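You operate a simulated robot arm through the tools that you are given. There is no shell and no other tool. Be economical: measure what you need, move in short steps, check, and stop when the job is done.

The job below is to be done with a simulated robot arm. You get a single attempt, and the scene is never put back.

## Task
Put one of the oat tubs from the top of the side table on top of the cap carton.

It is judged by the outcome, as a careful person would: the job done as asked, and still so three seconds after it is handed in. It fails if anything else is knocked over, pushed out of place, dropped, spilled or broken. A push-on lid holds only when it is set on centred and level and pressed home; a screw cap is set on level and turned clockwise until tight.

## Robot
A 7-joint arm with a two-finger parallel gripper, fixed in place. Base frame: the origin is at the foot of the arm, x ahead of it, y to its left, z up; the work surface is at about z = 0. Readings come in m, degrees, newtons and seconds.
With the tool pointing down near the work surface it reaches from about 0.22 to 0.58 m from the base axis. Its first joint turns from -66.0 to 66.0 degrees. Payload 2.5 kg.
The TCP is the grasp point between the finger pads, 0.023 m short of the fingertips. In the tool frame z runs along the fingers and y along their closing line. The gripper opens to 0.094 m. The fingers are 0.038 m wide and 0.01 m thick; the gripper's body (0.054 by 0.096 m) begins 0.039 m behind the TCP.
Orientation is that of the tool frame in the base frame, as a unit quaternion [w, x, y, z]. With the fingers straight down and closing along the base's y, the tool's x points along the base's -x, its y along +y and its z along -z.

## Interface
- The arm moves only by the tool nudge_tool. Its argument "plan" is one flat list of numbers, 7 for each row, row after row: the turn, a rotation vector about the tool's x, y, z in degrees, then the shift along the tool's x, y, z in m, then the opening, from 0 (shut) to 1 (fully open). In form: [ax, ay, az, x, y, z, jaw, ax, ay, az, x, y, z, jaw, ...]. A call has 1 to 20 rows; each row shifts and turns the commanded pose from where the row before left it, along the tool's axes as they then stand. A row lasts 0.2 s, in which the tool goes at most 0.05 m and 8.6 degrees; a call with a longer step from one row to the next is refused whole, and so is a gripper value outside its range. Where a pose cannot be reached the arm comes as near as it can. A force on the tool above 40 N (or 10 N above the force at the start of the call, whichever is more), or a blocked arm, ends the call early, and 0.2 s more pass. The fingers move at their own pace (about 0.108 m/s each) and stop on an object; they squeeze with about 33 N. The grip force told is the motor's: it shows also when the fingers shut on nothing. Time passes only in rows, and 0.2 s behind the last, so rows that do not move let the fingers close. The reply holds the time, the measured pose of the TCP, the force on the tool along the base axes, the opening and the grip force, in the units named above and with some noise, and new pictures: "show" is both (left out), scene, wrist or none.
- Cameras (640 x 400 px; columns grow to the right, rows downward): "scene" is fixed at [0.1127, -0.405, 0.5392]; the picture's right is [0.89, -0.46, 0.00], its down [-0.27, -0.53, -0.80] and it looks along [0.37, 0.71, -0.60] (base axes); focal length 335 px, centre (320, 200). "wrist" rides on the gripper at [-0.039, 0, -0.044] in the tool frame; the picture's right is [0.00, -1.00, 0.00], its down [0.97, 0.00, -0.24] and it looks along [0.24, 0.00, 0.97] (tool axes); focal length 218 px, centre (320, 200).
- probe_pixels(camera, pixels): for up to 12 pixels [column, row] of the newest picture of that camera ("zoom" is the newest enlarged one), the place [x, y, z] in the base frame of the surface seen there, good to about 0.002 m. The clock stands still meanwhile.
- zoom(camera, box): a new picture of the part [left, top, right, bottom] of that camera's present view, enlarged. The clock stands still meanwhile.
- hand_in(): hands the job in; it is judged then, once.

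Keep the steps short. Do not move on a guess: measure, check each grasp and each placing, and mend mistakes. In all there are 60 turns and 120 pictures (those below and enlarged ones count). Leave the gripper open and the arm clear of the work at the hand-in unless told otherwise, and finish with a single line.

The tools are called after "Request:" as name(argument=value, ...) on one line, values as JSON. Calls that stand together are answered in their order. nudge_tool: Moves the arm, as the interface text tells. Its arguments: {"type":"object","properties":{"plan":{"type":"array","items":{"type":"number"}},"show":{"type":"string","enum":["both","scene","wrist","none"]}},"required":["plan"]} The other tools are called the same way: probe_pixels (camera, pixels) gives the place of the surface under pixels of a picture; zoom (camera, box) takes an enlarged picture of a part of a camera's view; hand_in () hands the job in.

At the start:

```text
time: 0.0
eef_pos: [0.3693, 0.0551, 0.2798]
tcp_rot: [0.0, 0.0, 1.0, 0.0]
contact_force: [0.4, -0.5, -0.4]
gripper_width: 0.094
grasp_force: 0.0
```

scene: 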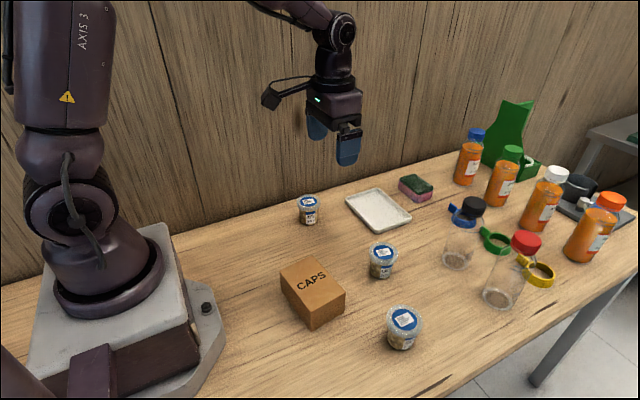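
wrist: 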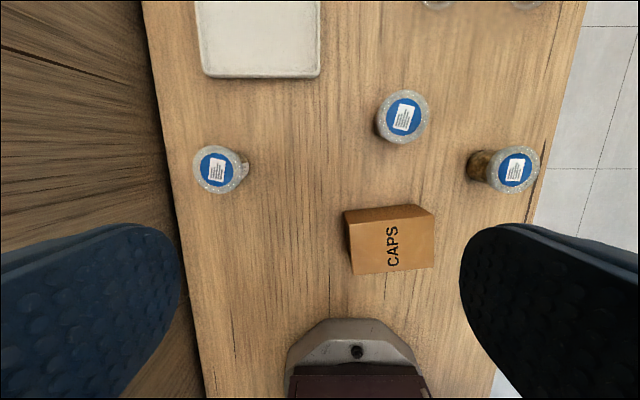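

I see three small blue-labelled tubs and the CAPS carton. I'll zoom in to read the labels and probe positions.

Request:
zoom(camera="scene", box=[260, 180, 440, 360])

Request:
zoom(camera="scene", box=[440, 80, 640, 320])

Request:
probe_pixels(camera="scene", pixels=[[309, 201], [382, 251], [404, 319], [309, 220], [382, 273], [400, 343], [312, 260], [281, 266], [318, 302], [345, 292], [318, 325], [606, 135]])

Request:
probe_pixels(camera="wrist", pixels=[[216, 169], [403, 117], [515, 169], [346, 211], [410, 206], [434, 216], [353, 272], [432, 267], [390, 240], [235, 300], [400, 180], [320, 100]])

```text
2.22 times, centred on (350, 270) of scene
```

zoom: 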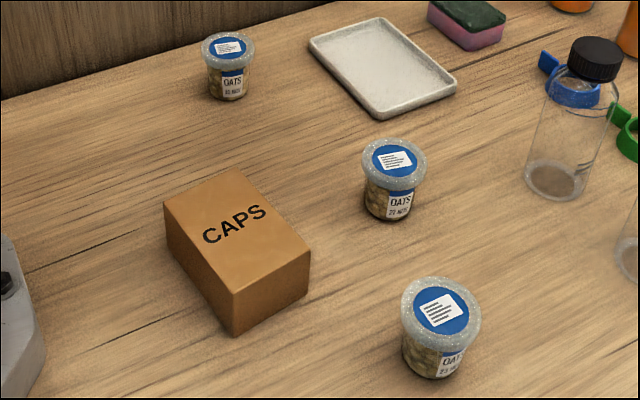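

```text
1.67 times, centred on (540, 200) of scene
```

zoom: 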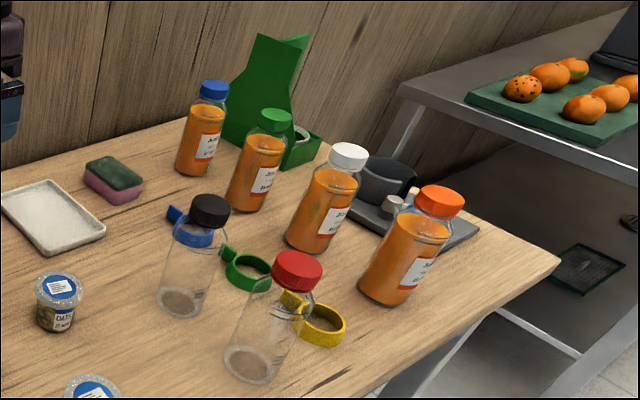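

```text
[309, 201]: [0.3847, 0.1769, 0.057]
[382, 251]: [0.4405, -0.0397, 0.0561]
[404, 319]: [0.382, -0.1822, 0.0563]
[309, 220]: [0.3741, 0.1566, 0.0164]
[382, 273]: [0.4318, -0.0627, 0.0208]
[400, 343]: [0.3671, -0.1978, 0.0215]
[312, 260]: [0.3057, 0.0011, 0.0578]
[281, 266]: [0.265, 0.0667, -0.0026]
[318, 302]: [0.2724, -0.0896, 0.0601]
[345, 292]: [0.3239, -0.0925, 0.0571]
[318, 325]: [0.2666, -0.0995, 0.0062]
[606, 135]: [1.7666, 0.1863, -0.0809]
```

```text
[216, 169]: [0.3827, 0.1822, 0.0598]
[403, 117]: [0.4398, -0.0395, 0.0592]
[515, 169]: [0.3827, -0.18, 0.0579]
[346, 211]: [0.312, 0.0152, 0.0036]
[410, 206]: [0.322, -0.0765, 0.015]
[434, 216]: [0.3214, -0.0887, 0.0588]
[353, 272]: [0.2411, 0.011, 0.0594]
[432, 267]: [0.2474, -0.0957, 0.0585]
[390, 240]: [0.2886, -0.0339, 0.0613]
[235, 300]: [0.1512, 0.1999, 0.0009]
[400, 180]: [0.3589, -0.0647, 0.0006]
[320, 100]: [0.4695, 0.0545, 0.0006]
```

All three tubs read "OATS". I'll zoom in closer to check they're alike and get the outlines of the tubs and the carton.

Request:
zoom(camera="scene", box=[350, 230, 420, 290])

Request:
probe_pixels(camera="wrist", pixels=[[378, 117], [428, 117], [403, 93], [403, 142], [349, 222], [353, 226], [356, 270], [415, 207], [431, 217], [430, 264], [400, 210], [375, 215]])

Request:
zoom(camera="scene", box=[370, 295, 440, 355])

Request:
zoom(camera="scene", box=[275, 185, 345, 235])

```text
6.67 times, centred on (385, 260) of scene
```

zoom: 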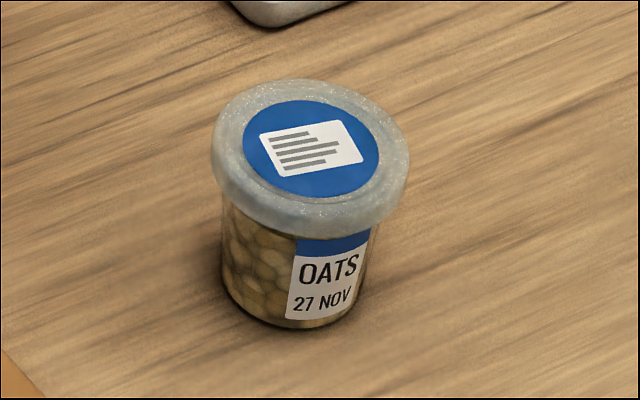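

```text
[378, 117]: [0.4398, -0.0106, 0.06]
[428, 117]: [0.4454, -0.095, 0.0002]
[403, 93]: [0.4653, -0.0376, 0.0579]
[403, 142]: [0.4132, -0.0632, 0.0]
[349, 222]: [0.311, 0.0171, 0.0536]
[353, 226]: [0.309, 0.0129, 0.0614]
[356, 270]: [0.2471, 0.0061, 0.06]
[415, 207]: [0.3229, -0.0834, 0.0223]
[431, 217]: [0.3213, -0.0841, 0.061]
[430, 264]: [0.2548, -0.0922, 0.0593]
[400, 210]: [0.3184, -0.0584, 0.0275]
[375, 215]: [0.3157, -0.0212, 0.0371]
```

```text
6.67 times, centred on (405, 325) of scene
```

zoom: 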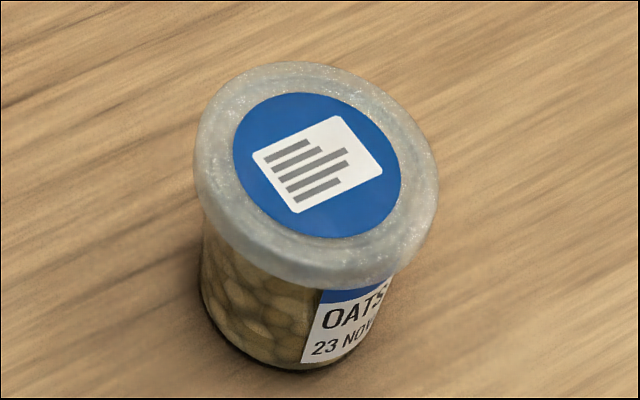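

```text
8.00 times, centred on (310, 210) of scene
```

zoom: 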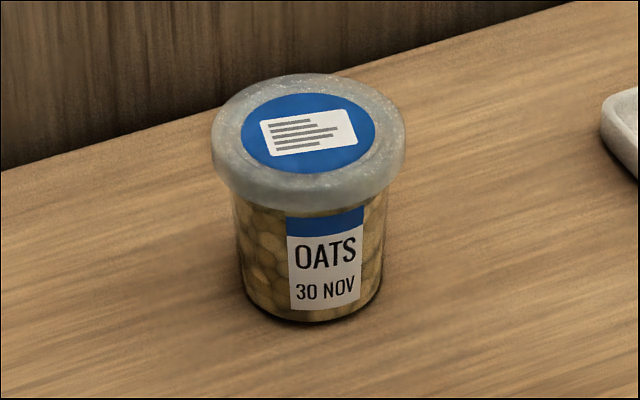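

The tubs differ only in date, so any will do. I'll take the middle one (lid centre about (0.440, -0.039), lid about 0.058 wide, 0.06 tall). The carton top is at z≈0.06, centred near (0.284, -0.04). First I'll check clearance to the black-capped bottle and move above the tub.

Request:
probe_pixels(camera="scene", pixels=[[472, 203], [447, 260], [458, 268], [466, 230]])

Request:
nudge_tool(plan=[0, 0, 0, -0.0236, -0.0315, 0, 1, 0, 0, 0, -0.0236, -0.0315, 0, 1, 0, 0, 0, -0.0236, -0.0315, 0, 1, 0, 0, 0, 0, 0, 0.04, 1, 0, 0, 0, 0, 0, 0.04, 1, 0, 0, 0, 0, 0, 0, 1])

```text
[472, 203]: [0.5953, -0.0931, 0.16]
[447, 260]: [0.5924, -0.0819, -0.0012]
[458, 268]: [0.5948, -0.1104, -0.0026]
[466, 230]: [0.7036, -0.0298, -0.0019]
```

```text
time: 1.4
eef_pos: [0.4377, -0.042, 0.1992]
tcp_rot: [0.0, 0.001, 1.0, 0.0]
contact_force: [-0.2, 0.0, 0.2]
gripper_width: 0.0936
grasp_force: 0.0
```

scene: 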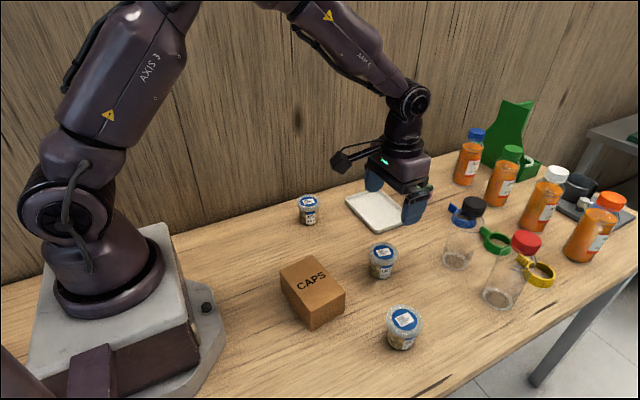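
wrist: 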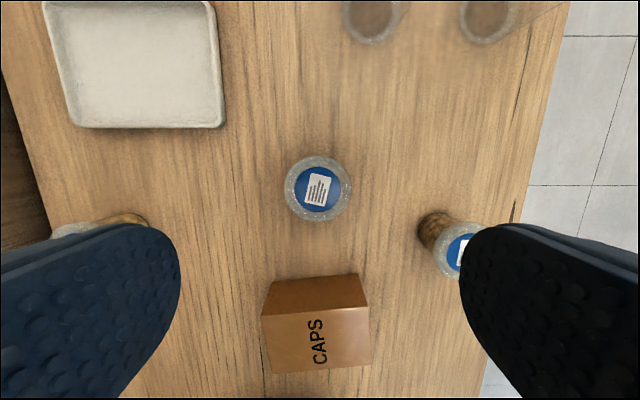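

The tool is above the tub. The tub is at pixel (318,189) and the carton below it at about (316,330). I'll probe precise edges of both from here.

Request:
probe_pixels(camera="wrist", pixels=[[288, 189], [348, 189], [318, 160], [318, 216], [318, 189], [265, 318], [363, 308], [368, 362], [274, 370], [316, 340], [265, 340], [369, 340]])

```text
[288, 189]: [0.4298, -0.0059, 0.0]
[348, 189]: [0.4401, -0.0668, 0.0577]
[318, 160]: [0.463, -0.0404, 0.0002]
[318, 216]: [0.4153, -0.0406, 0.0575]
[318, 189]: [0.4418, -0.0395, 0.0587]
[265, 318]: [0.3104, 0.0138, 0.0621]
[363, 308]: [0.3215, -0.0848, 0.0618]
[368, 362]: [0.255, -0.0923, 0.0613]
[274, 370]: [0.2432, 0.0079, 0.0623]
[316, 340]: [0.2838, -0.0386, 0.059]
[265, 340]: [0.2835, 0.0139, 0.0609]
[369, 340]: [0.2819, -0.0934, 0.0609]
```

Tub centre is about (0.4405, -0.039), and carton top centre about (0.2825, -0.039) at z≈0.061. The fingers straddle the tub, so I'll descend to TCP z≈0.046 without closing.

Request:
nudge_tool(plan=[0, 0, 0, 0, 0, 0.04, 1, 0, 0, 0, 0, 0, 0.04, 1, 0, 0, 0, 0, 0, 0.04, 1, 0, 0, 0, 0, 0, 0.02, 1, 0, 0, 0, 0, 0, 0.014, 1, 0, 0, 0, 0, 0, 0, 1])

```text
time: 2.8
eef_pos: [0.4401, -0.0397, 0.0454]
tcp_rot: [0.0, -0.001, 1.0, 0.0]
contact_force: [-0.6, -0.8, 0.1]
gripper_width: 0.094
grasp_force: 0.1
```

scene: 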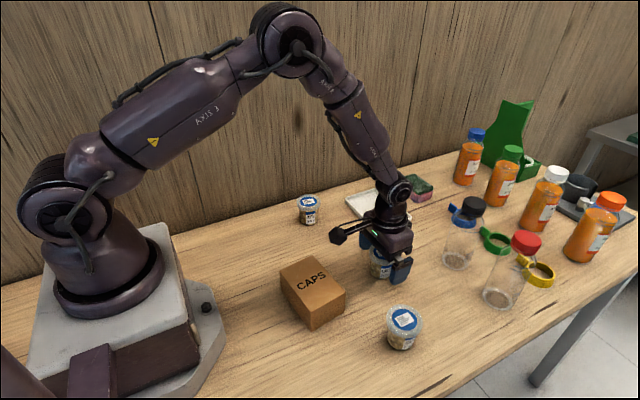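
wrist: 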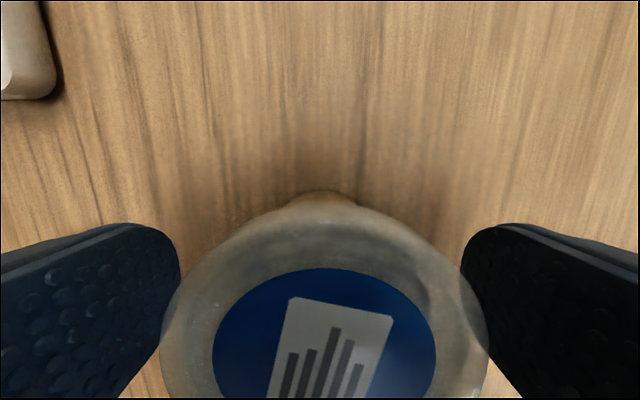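

At z 0.045 the tub is centred between the fingers. I'll close, staying still.

Request:
nudge_tool(plan=[0, 0, 0, 0, 0, 0, 0.5, 0, 0, 0, 0, 0, 0, 0.3, 0, 0, 0, 0, 0, 0, 0.3, 0, 0, 0, 0, 0, 0, 0.3])

```text
time: 3.8
eef_pos: [0.4397, -0.039, 0.0459]
tcp_rot: [0.0, -0.001, 1.0, 0.0]
contact_force: [0.0, 0.1, -0.3]
gripper_width: 0.0584
grasp_force: 33.5
```

scene: 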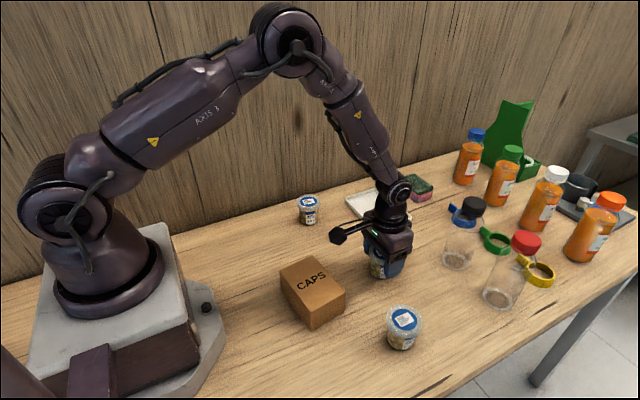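
wrist: 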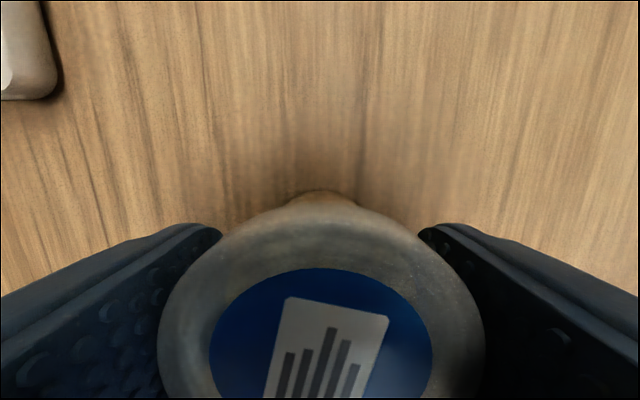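

Gripped at 0.058 with 33 N, on the lid rim. I'll lift just 1.5 cm slowly to check that the whole tub rises with its lid.

Request:
nudge_tool(plan=[0, 0, 0, 0, 0, -0.005, 0.3, 0, 0, 0, 0, 0, -0.005, 0.3, 0, 0, 0, 0, 0, -0.005, 0.3], show="none")

Request:
zoom(camera="scene", box=[340, 210, 440, 300])

```text
time: 4.6
eef_pos: [0.4403, -0.0404, 0.0599]
tcp_rot: [0.001, -0.001, 1.0, -0.001]
contact_force: [0.0, 0.2, -1.4]
gripper_width: 0.0586
grasp_force: 33.0
```

```text
4.44 times, centred on (390, 255) of scene
```

zoom: 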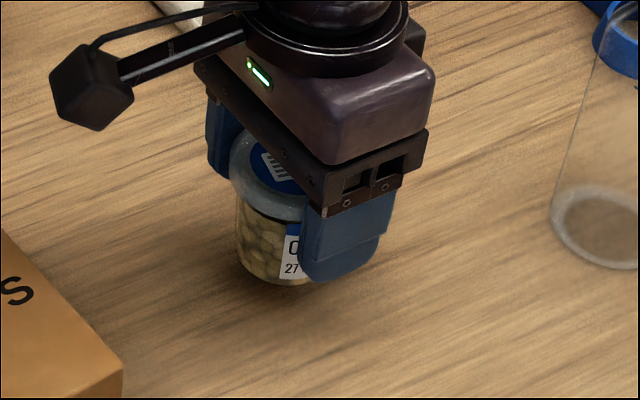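

The whole tub is off the table with its lid on (load about 1.4 N). I'll raise it to z≈0.15 gently and carry it back 0.158 m over the carton.

Request:
nudge_tool(plan=[0, 0, 0, 0, 0, -0.01, 0.3, 0, 0, 0, 0, 0, -0.02, 0.3, 0, 0, 0, 0, 0, -0.025, 0.3, 0, 0, 0, 0, 0, -0.02, 0.3, 0, 0, 0, 0, 0, -0.01, 0.3, 0, 0, 0, 0.01, 0, 0, 0.3, 0, 0, 0, 0.02, 0, 0, 0.3, 0, 0, 0, 0.025, 0, 0, 0.3, 0, 0, 0, 0.025, 0, 0, 0.3, 0, 0, 0, 0.025, 0, 0, 0.3, 0, 0, 0, 0.025, 0, 0, 0.3, 0, 0, 0, 0.018, 0, 0, 0.3, 0, 0, 0, 0.0097, 0, 0, 0.3, 0, 0, 0, 0, 0, 0, 0.3])

Request:
zoom(camera="scene", box=[240, 180, 400, 340])

```text
time: 7.6
eef_pos: [0.2819, -0.0393, 0.1448]
tcp_rot: [0.001, 0.0, 1.0, 0.0]
contact_force: [0.1, -0.4, -1.2]
gripper_width: 0.0585
grasp_force: 33.6
```

scene: 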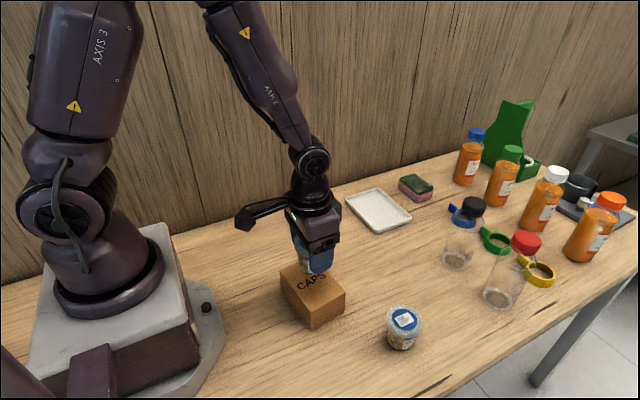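
wrist: 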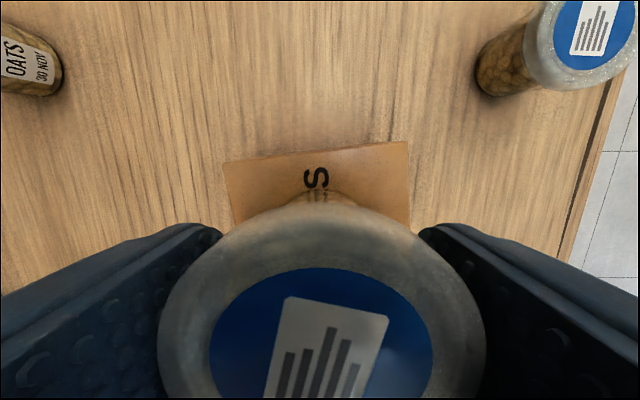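

```text
2.50 times, centred on (320, 260) of scene
```

zoom: 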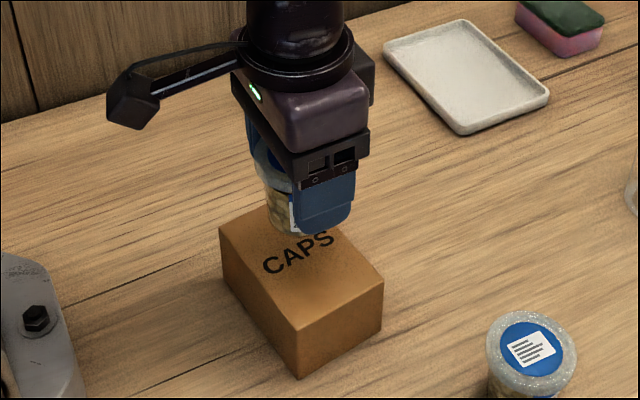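

The tub is centred over the carton, with its base at about z 0.10. Contact is expected at TCP z≈0.107, so I'll lower to about 0.110 and read the force.

Request:
nudge_tool(plan=[0, 0, 0, 0, 0, 0.012, 0.3, 0, 0, 0, 0, 0, 0.012, 0.3, 0, 0, 0, 0, 0, 0.007, 0.3, 0, 0, 0, 0, 0, 0.003, 0.3, 0, 0, 0, 0, 0, 0, 0.3], show="none")

Request:
zoom(camera="scene", box=[270, 220, 360, 330])

```text
time: 8.8
eef_pos: [0.2827, -0.0394, 0.1096]
tcp_rot: [0.0, -0.001, 1.0, 0.0]
contact_force: [-0.1, 0.2, 0.3]
gripper_width: 0.0586
grasp_force: 33.1
```

```text
3.64 times, centred on (315, 275) of scene
```

zoom: 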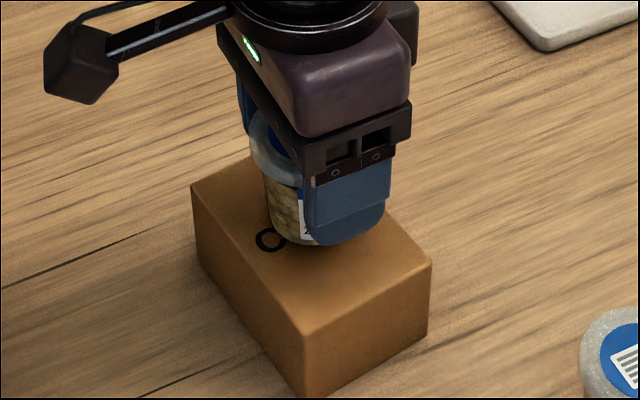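

The force rose to 0.3 N, so it may be near contact. I'll lower 1 mm and read again.

Request:
nudge_tool(plan=[0, 0, 0, 0, 0, 0.001, 0.3, 0, 0, 0, 0, 0, 0, 0.3], show="none")

```text
time: 9.4
eef_pos: [0.2828, -0.04, 0.1104]
tcp_rot: [0.0, -0.001, 1.0, 0.0]
contact_force: [-0.5, -0.2, -1.5]
gripper_width: 0.0585
grasp_force: 32.9
```

Still hanging free at -1.5 N. I'll lower 2 mm more.

Request:
nudge_tool(plan=[0, 0, 0, 0, 0, 0.001, 0.3, 0, 0, 0, 0, 0, 0.001, 0.3, 0, 0, 0, 0, 0, 0, 0.3], show="none")

```text
time: 10.2
eef_pos: [0.2838, -0.0398, 0.1085]
tcp_rot: [0.0, -0.001, 1.0, 0.001]
contact_force: [-0.3, -0.2, -0.4]
gripper_width: 0.0585
grasp_force: 33.0
```

Still ambiguous at -0.4 N. Another 1 mm.

Request:
nudge_tool(plan=[0, 0, 0, 0, 0, 0.001, 0.3, 0, 0, 0, 0, 0, 0, 0.3], show="none")

Request:
zoom(camera="scene", box=[285, 230, 345, 290])

```text
time: 10.8
eef_pos: [0.2828, -0.0406, 0.1067]
tcp_rot: [0.001, 0.0, 1.0, 0.001]
contact_force: [-0.4, -0.5, -1.0]
gripper_width: 0.0584
grasp_force: 32.7
```

```text
6.67 times, centred on (315, 260) of scene
```

zoom: 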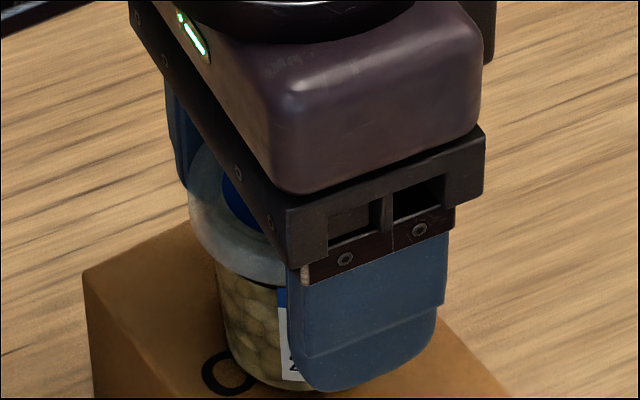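

Very close and the tub looks upright. I'll lower another 1.5 mm in small steps.

Request:
nudge_tool(plan=[0, 0, 0, 0, 0, 0.001, 0.3, 0, 0, 0, 0, 0, 0.0005, 0.3, 0, 0, 0, 0, 0, 0, 0.3], show="none")

```text
time: 11.6
eef_pos: [0.2831, -0.0392, 0.106]
tcp_rot: [0.001, -0.001, 1.0, 0.0]
contact_force: [0.3, 1.9, 6.0]
gripper_width: 0.0586
grasp_force: 32.3
```

Contact: +6 N, so the tub rests on the carton. I'll open the fingers slowly and stay still.

Request:
nudge_tool(plan=[0, 0, 0, 0, 0, -0.0005, 0.3, 0, 0, 0, 0, 0, 0, 0.66, 0, 0, 0, 0, 0, 0, 0.75, 0, 0, 0, 0, 0, 0, 0.9, 0, 0, 0, 0, 0, 0, 0.9])

```text
time: 12.8
eef_pos: [0.2824, -0.0381, 0.1058]
tcp_rot: [0.0, -0.001, 1.0, 0.0]
contact_force: [-0.2, 0.1, -0.5]
gripper_width: 0.0846
grasp_force: 0.0
```

scene: 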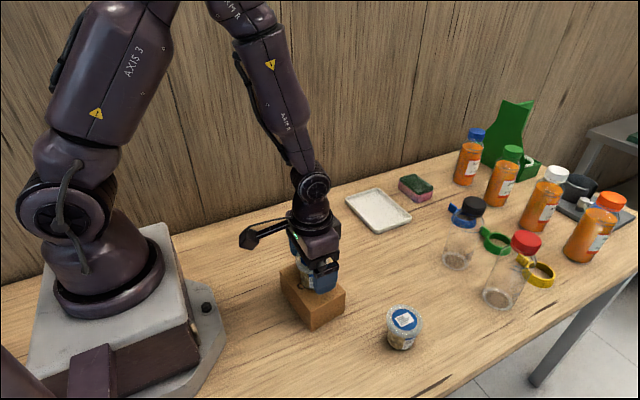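
wrist: 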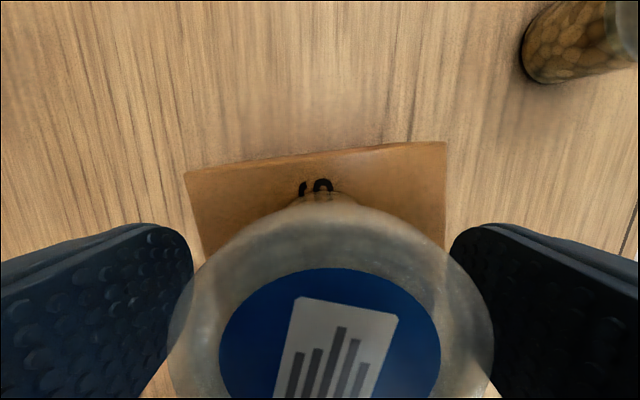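

The fingers are clear on both sides. I'll rise straight up 0.14 m, then move forward out of the way.

Request:
nudge_tool(plan=[0, 0, 0, 0, 0, -0.01, 1, 0, 0, 0, 0, 0, -0.02, 1, 0, 0, 0, 0, 0, -0.03, 1, 0, 0, 0, 0, 0, -0.04, 1, 0, 0, 0, 0, 0, -0.04, 1, 0, 0, 0, -0.03, 0.03, 0, 1, 0, 0, 0, -0.03, 0.03, 0, 1, 0, 0, 0, 0, 0, 0, 1])

Request:
zoom(camera="scene", box=[260, 200, 380, 340])

```text
time: 14.6
eef_pos: [0.3395, 0.021, 0.2453]
tcp_rot: [-0.001, 0.0, 1.0, 0.0]
contact_force: [0.7, -0.3, -1.2]
gripper_width: 0.094
grasp_force: 0.0
```

scene: 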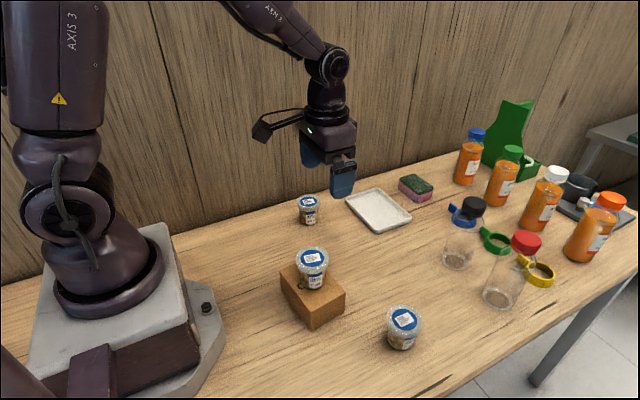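
wrist: 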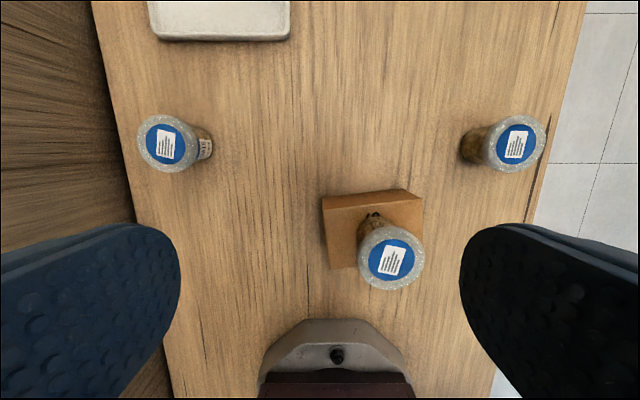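

```text
2.86 times, centred on (320, 270) of scene
```

zoom: 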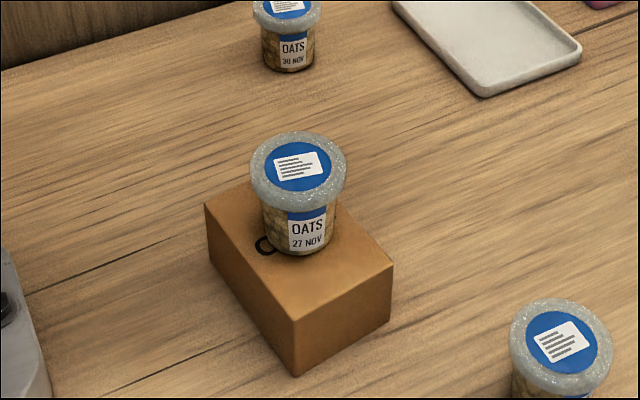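

The tub stands upright with its lid on, centred on the carton. The carton hasn't moved, nothing else is disturbed, and the gripper is open and clear, so I'll hand in.

Request:
hand_in()

```text
The job is handed in.
```

The oat tub dated 27 NOV now stands upright and centred on top of the cap carton with its lid on, and nothing else was disturbed.
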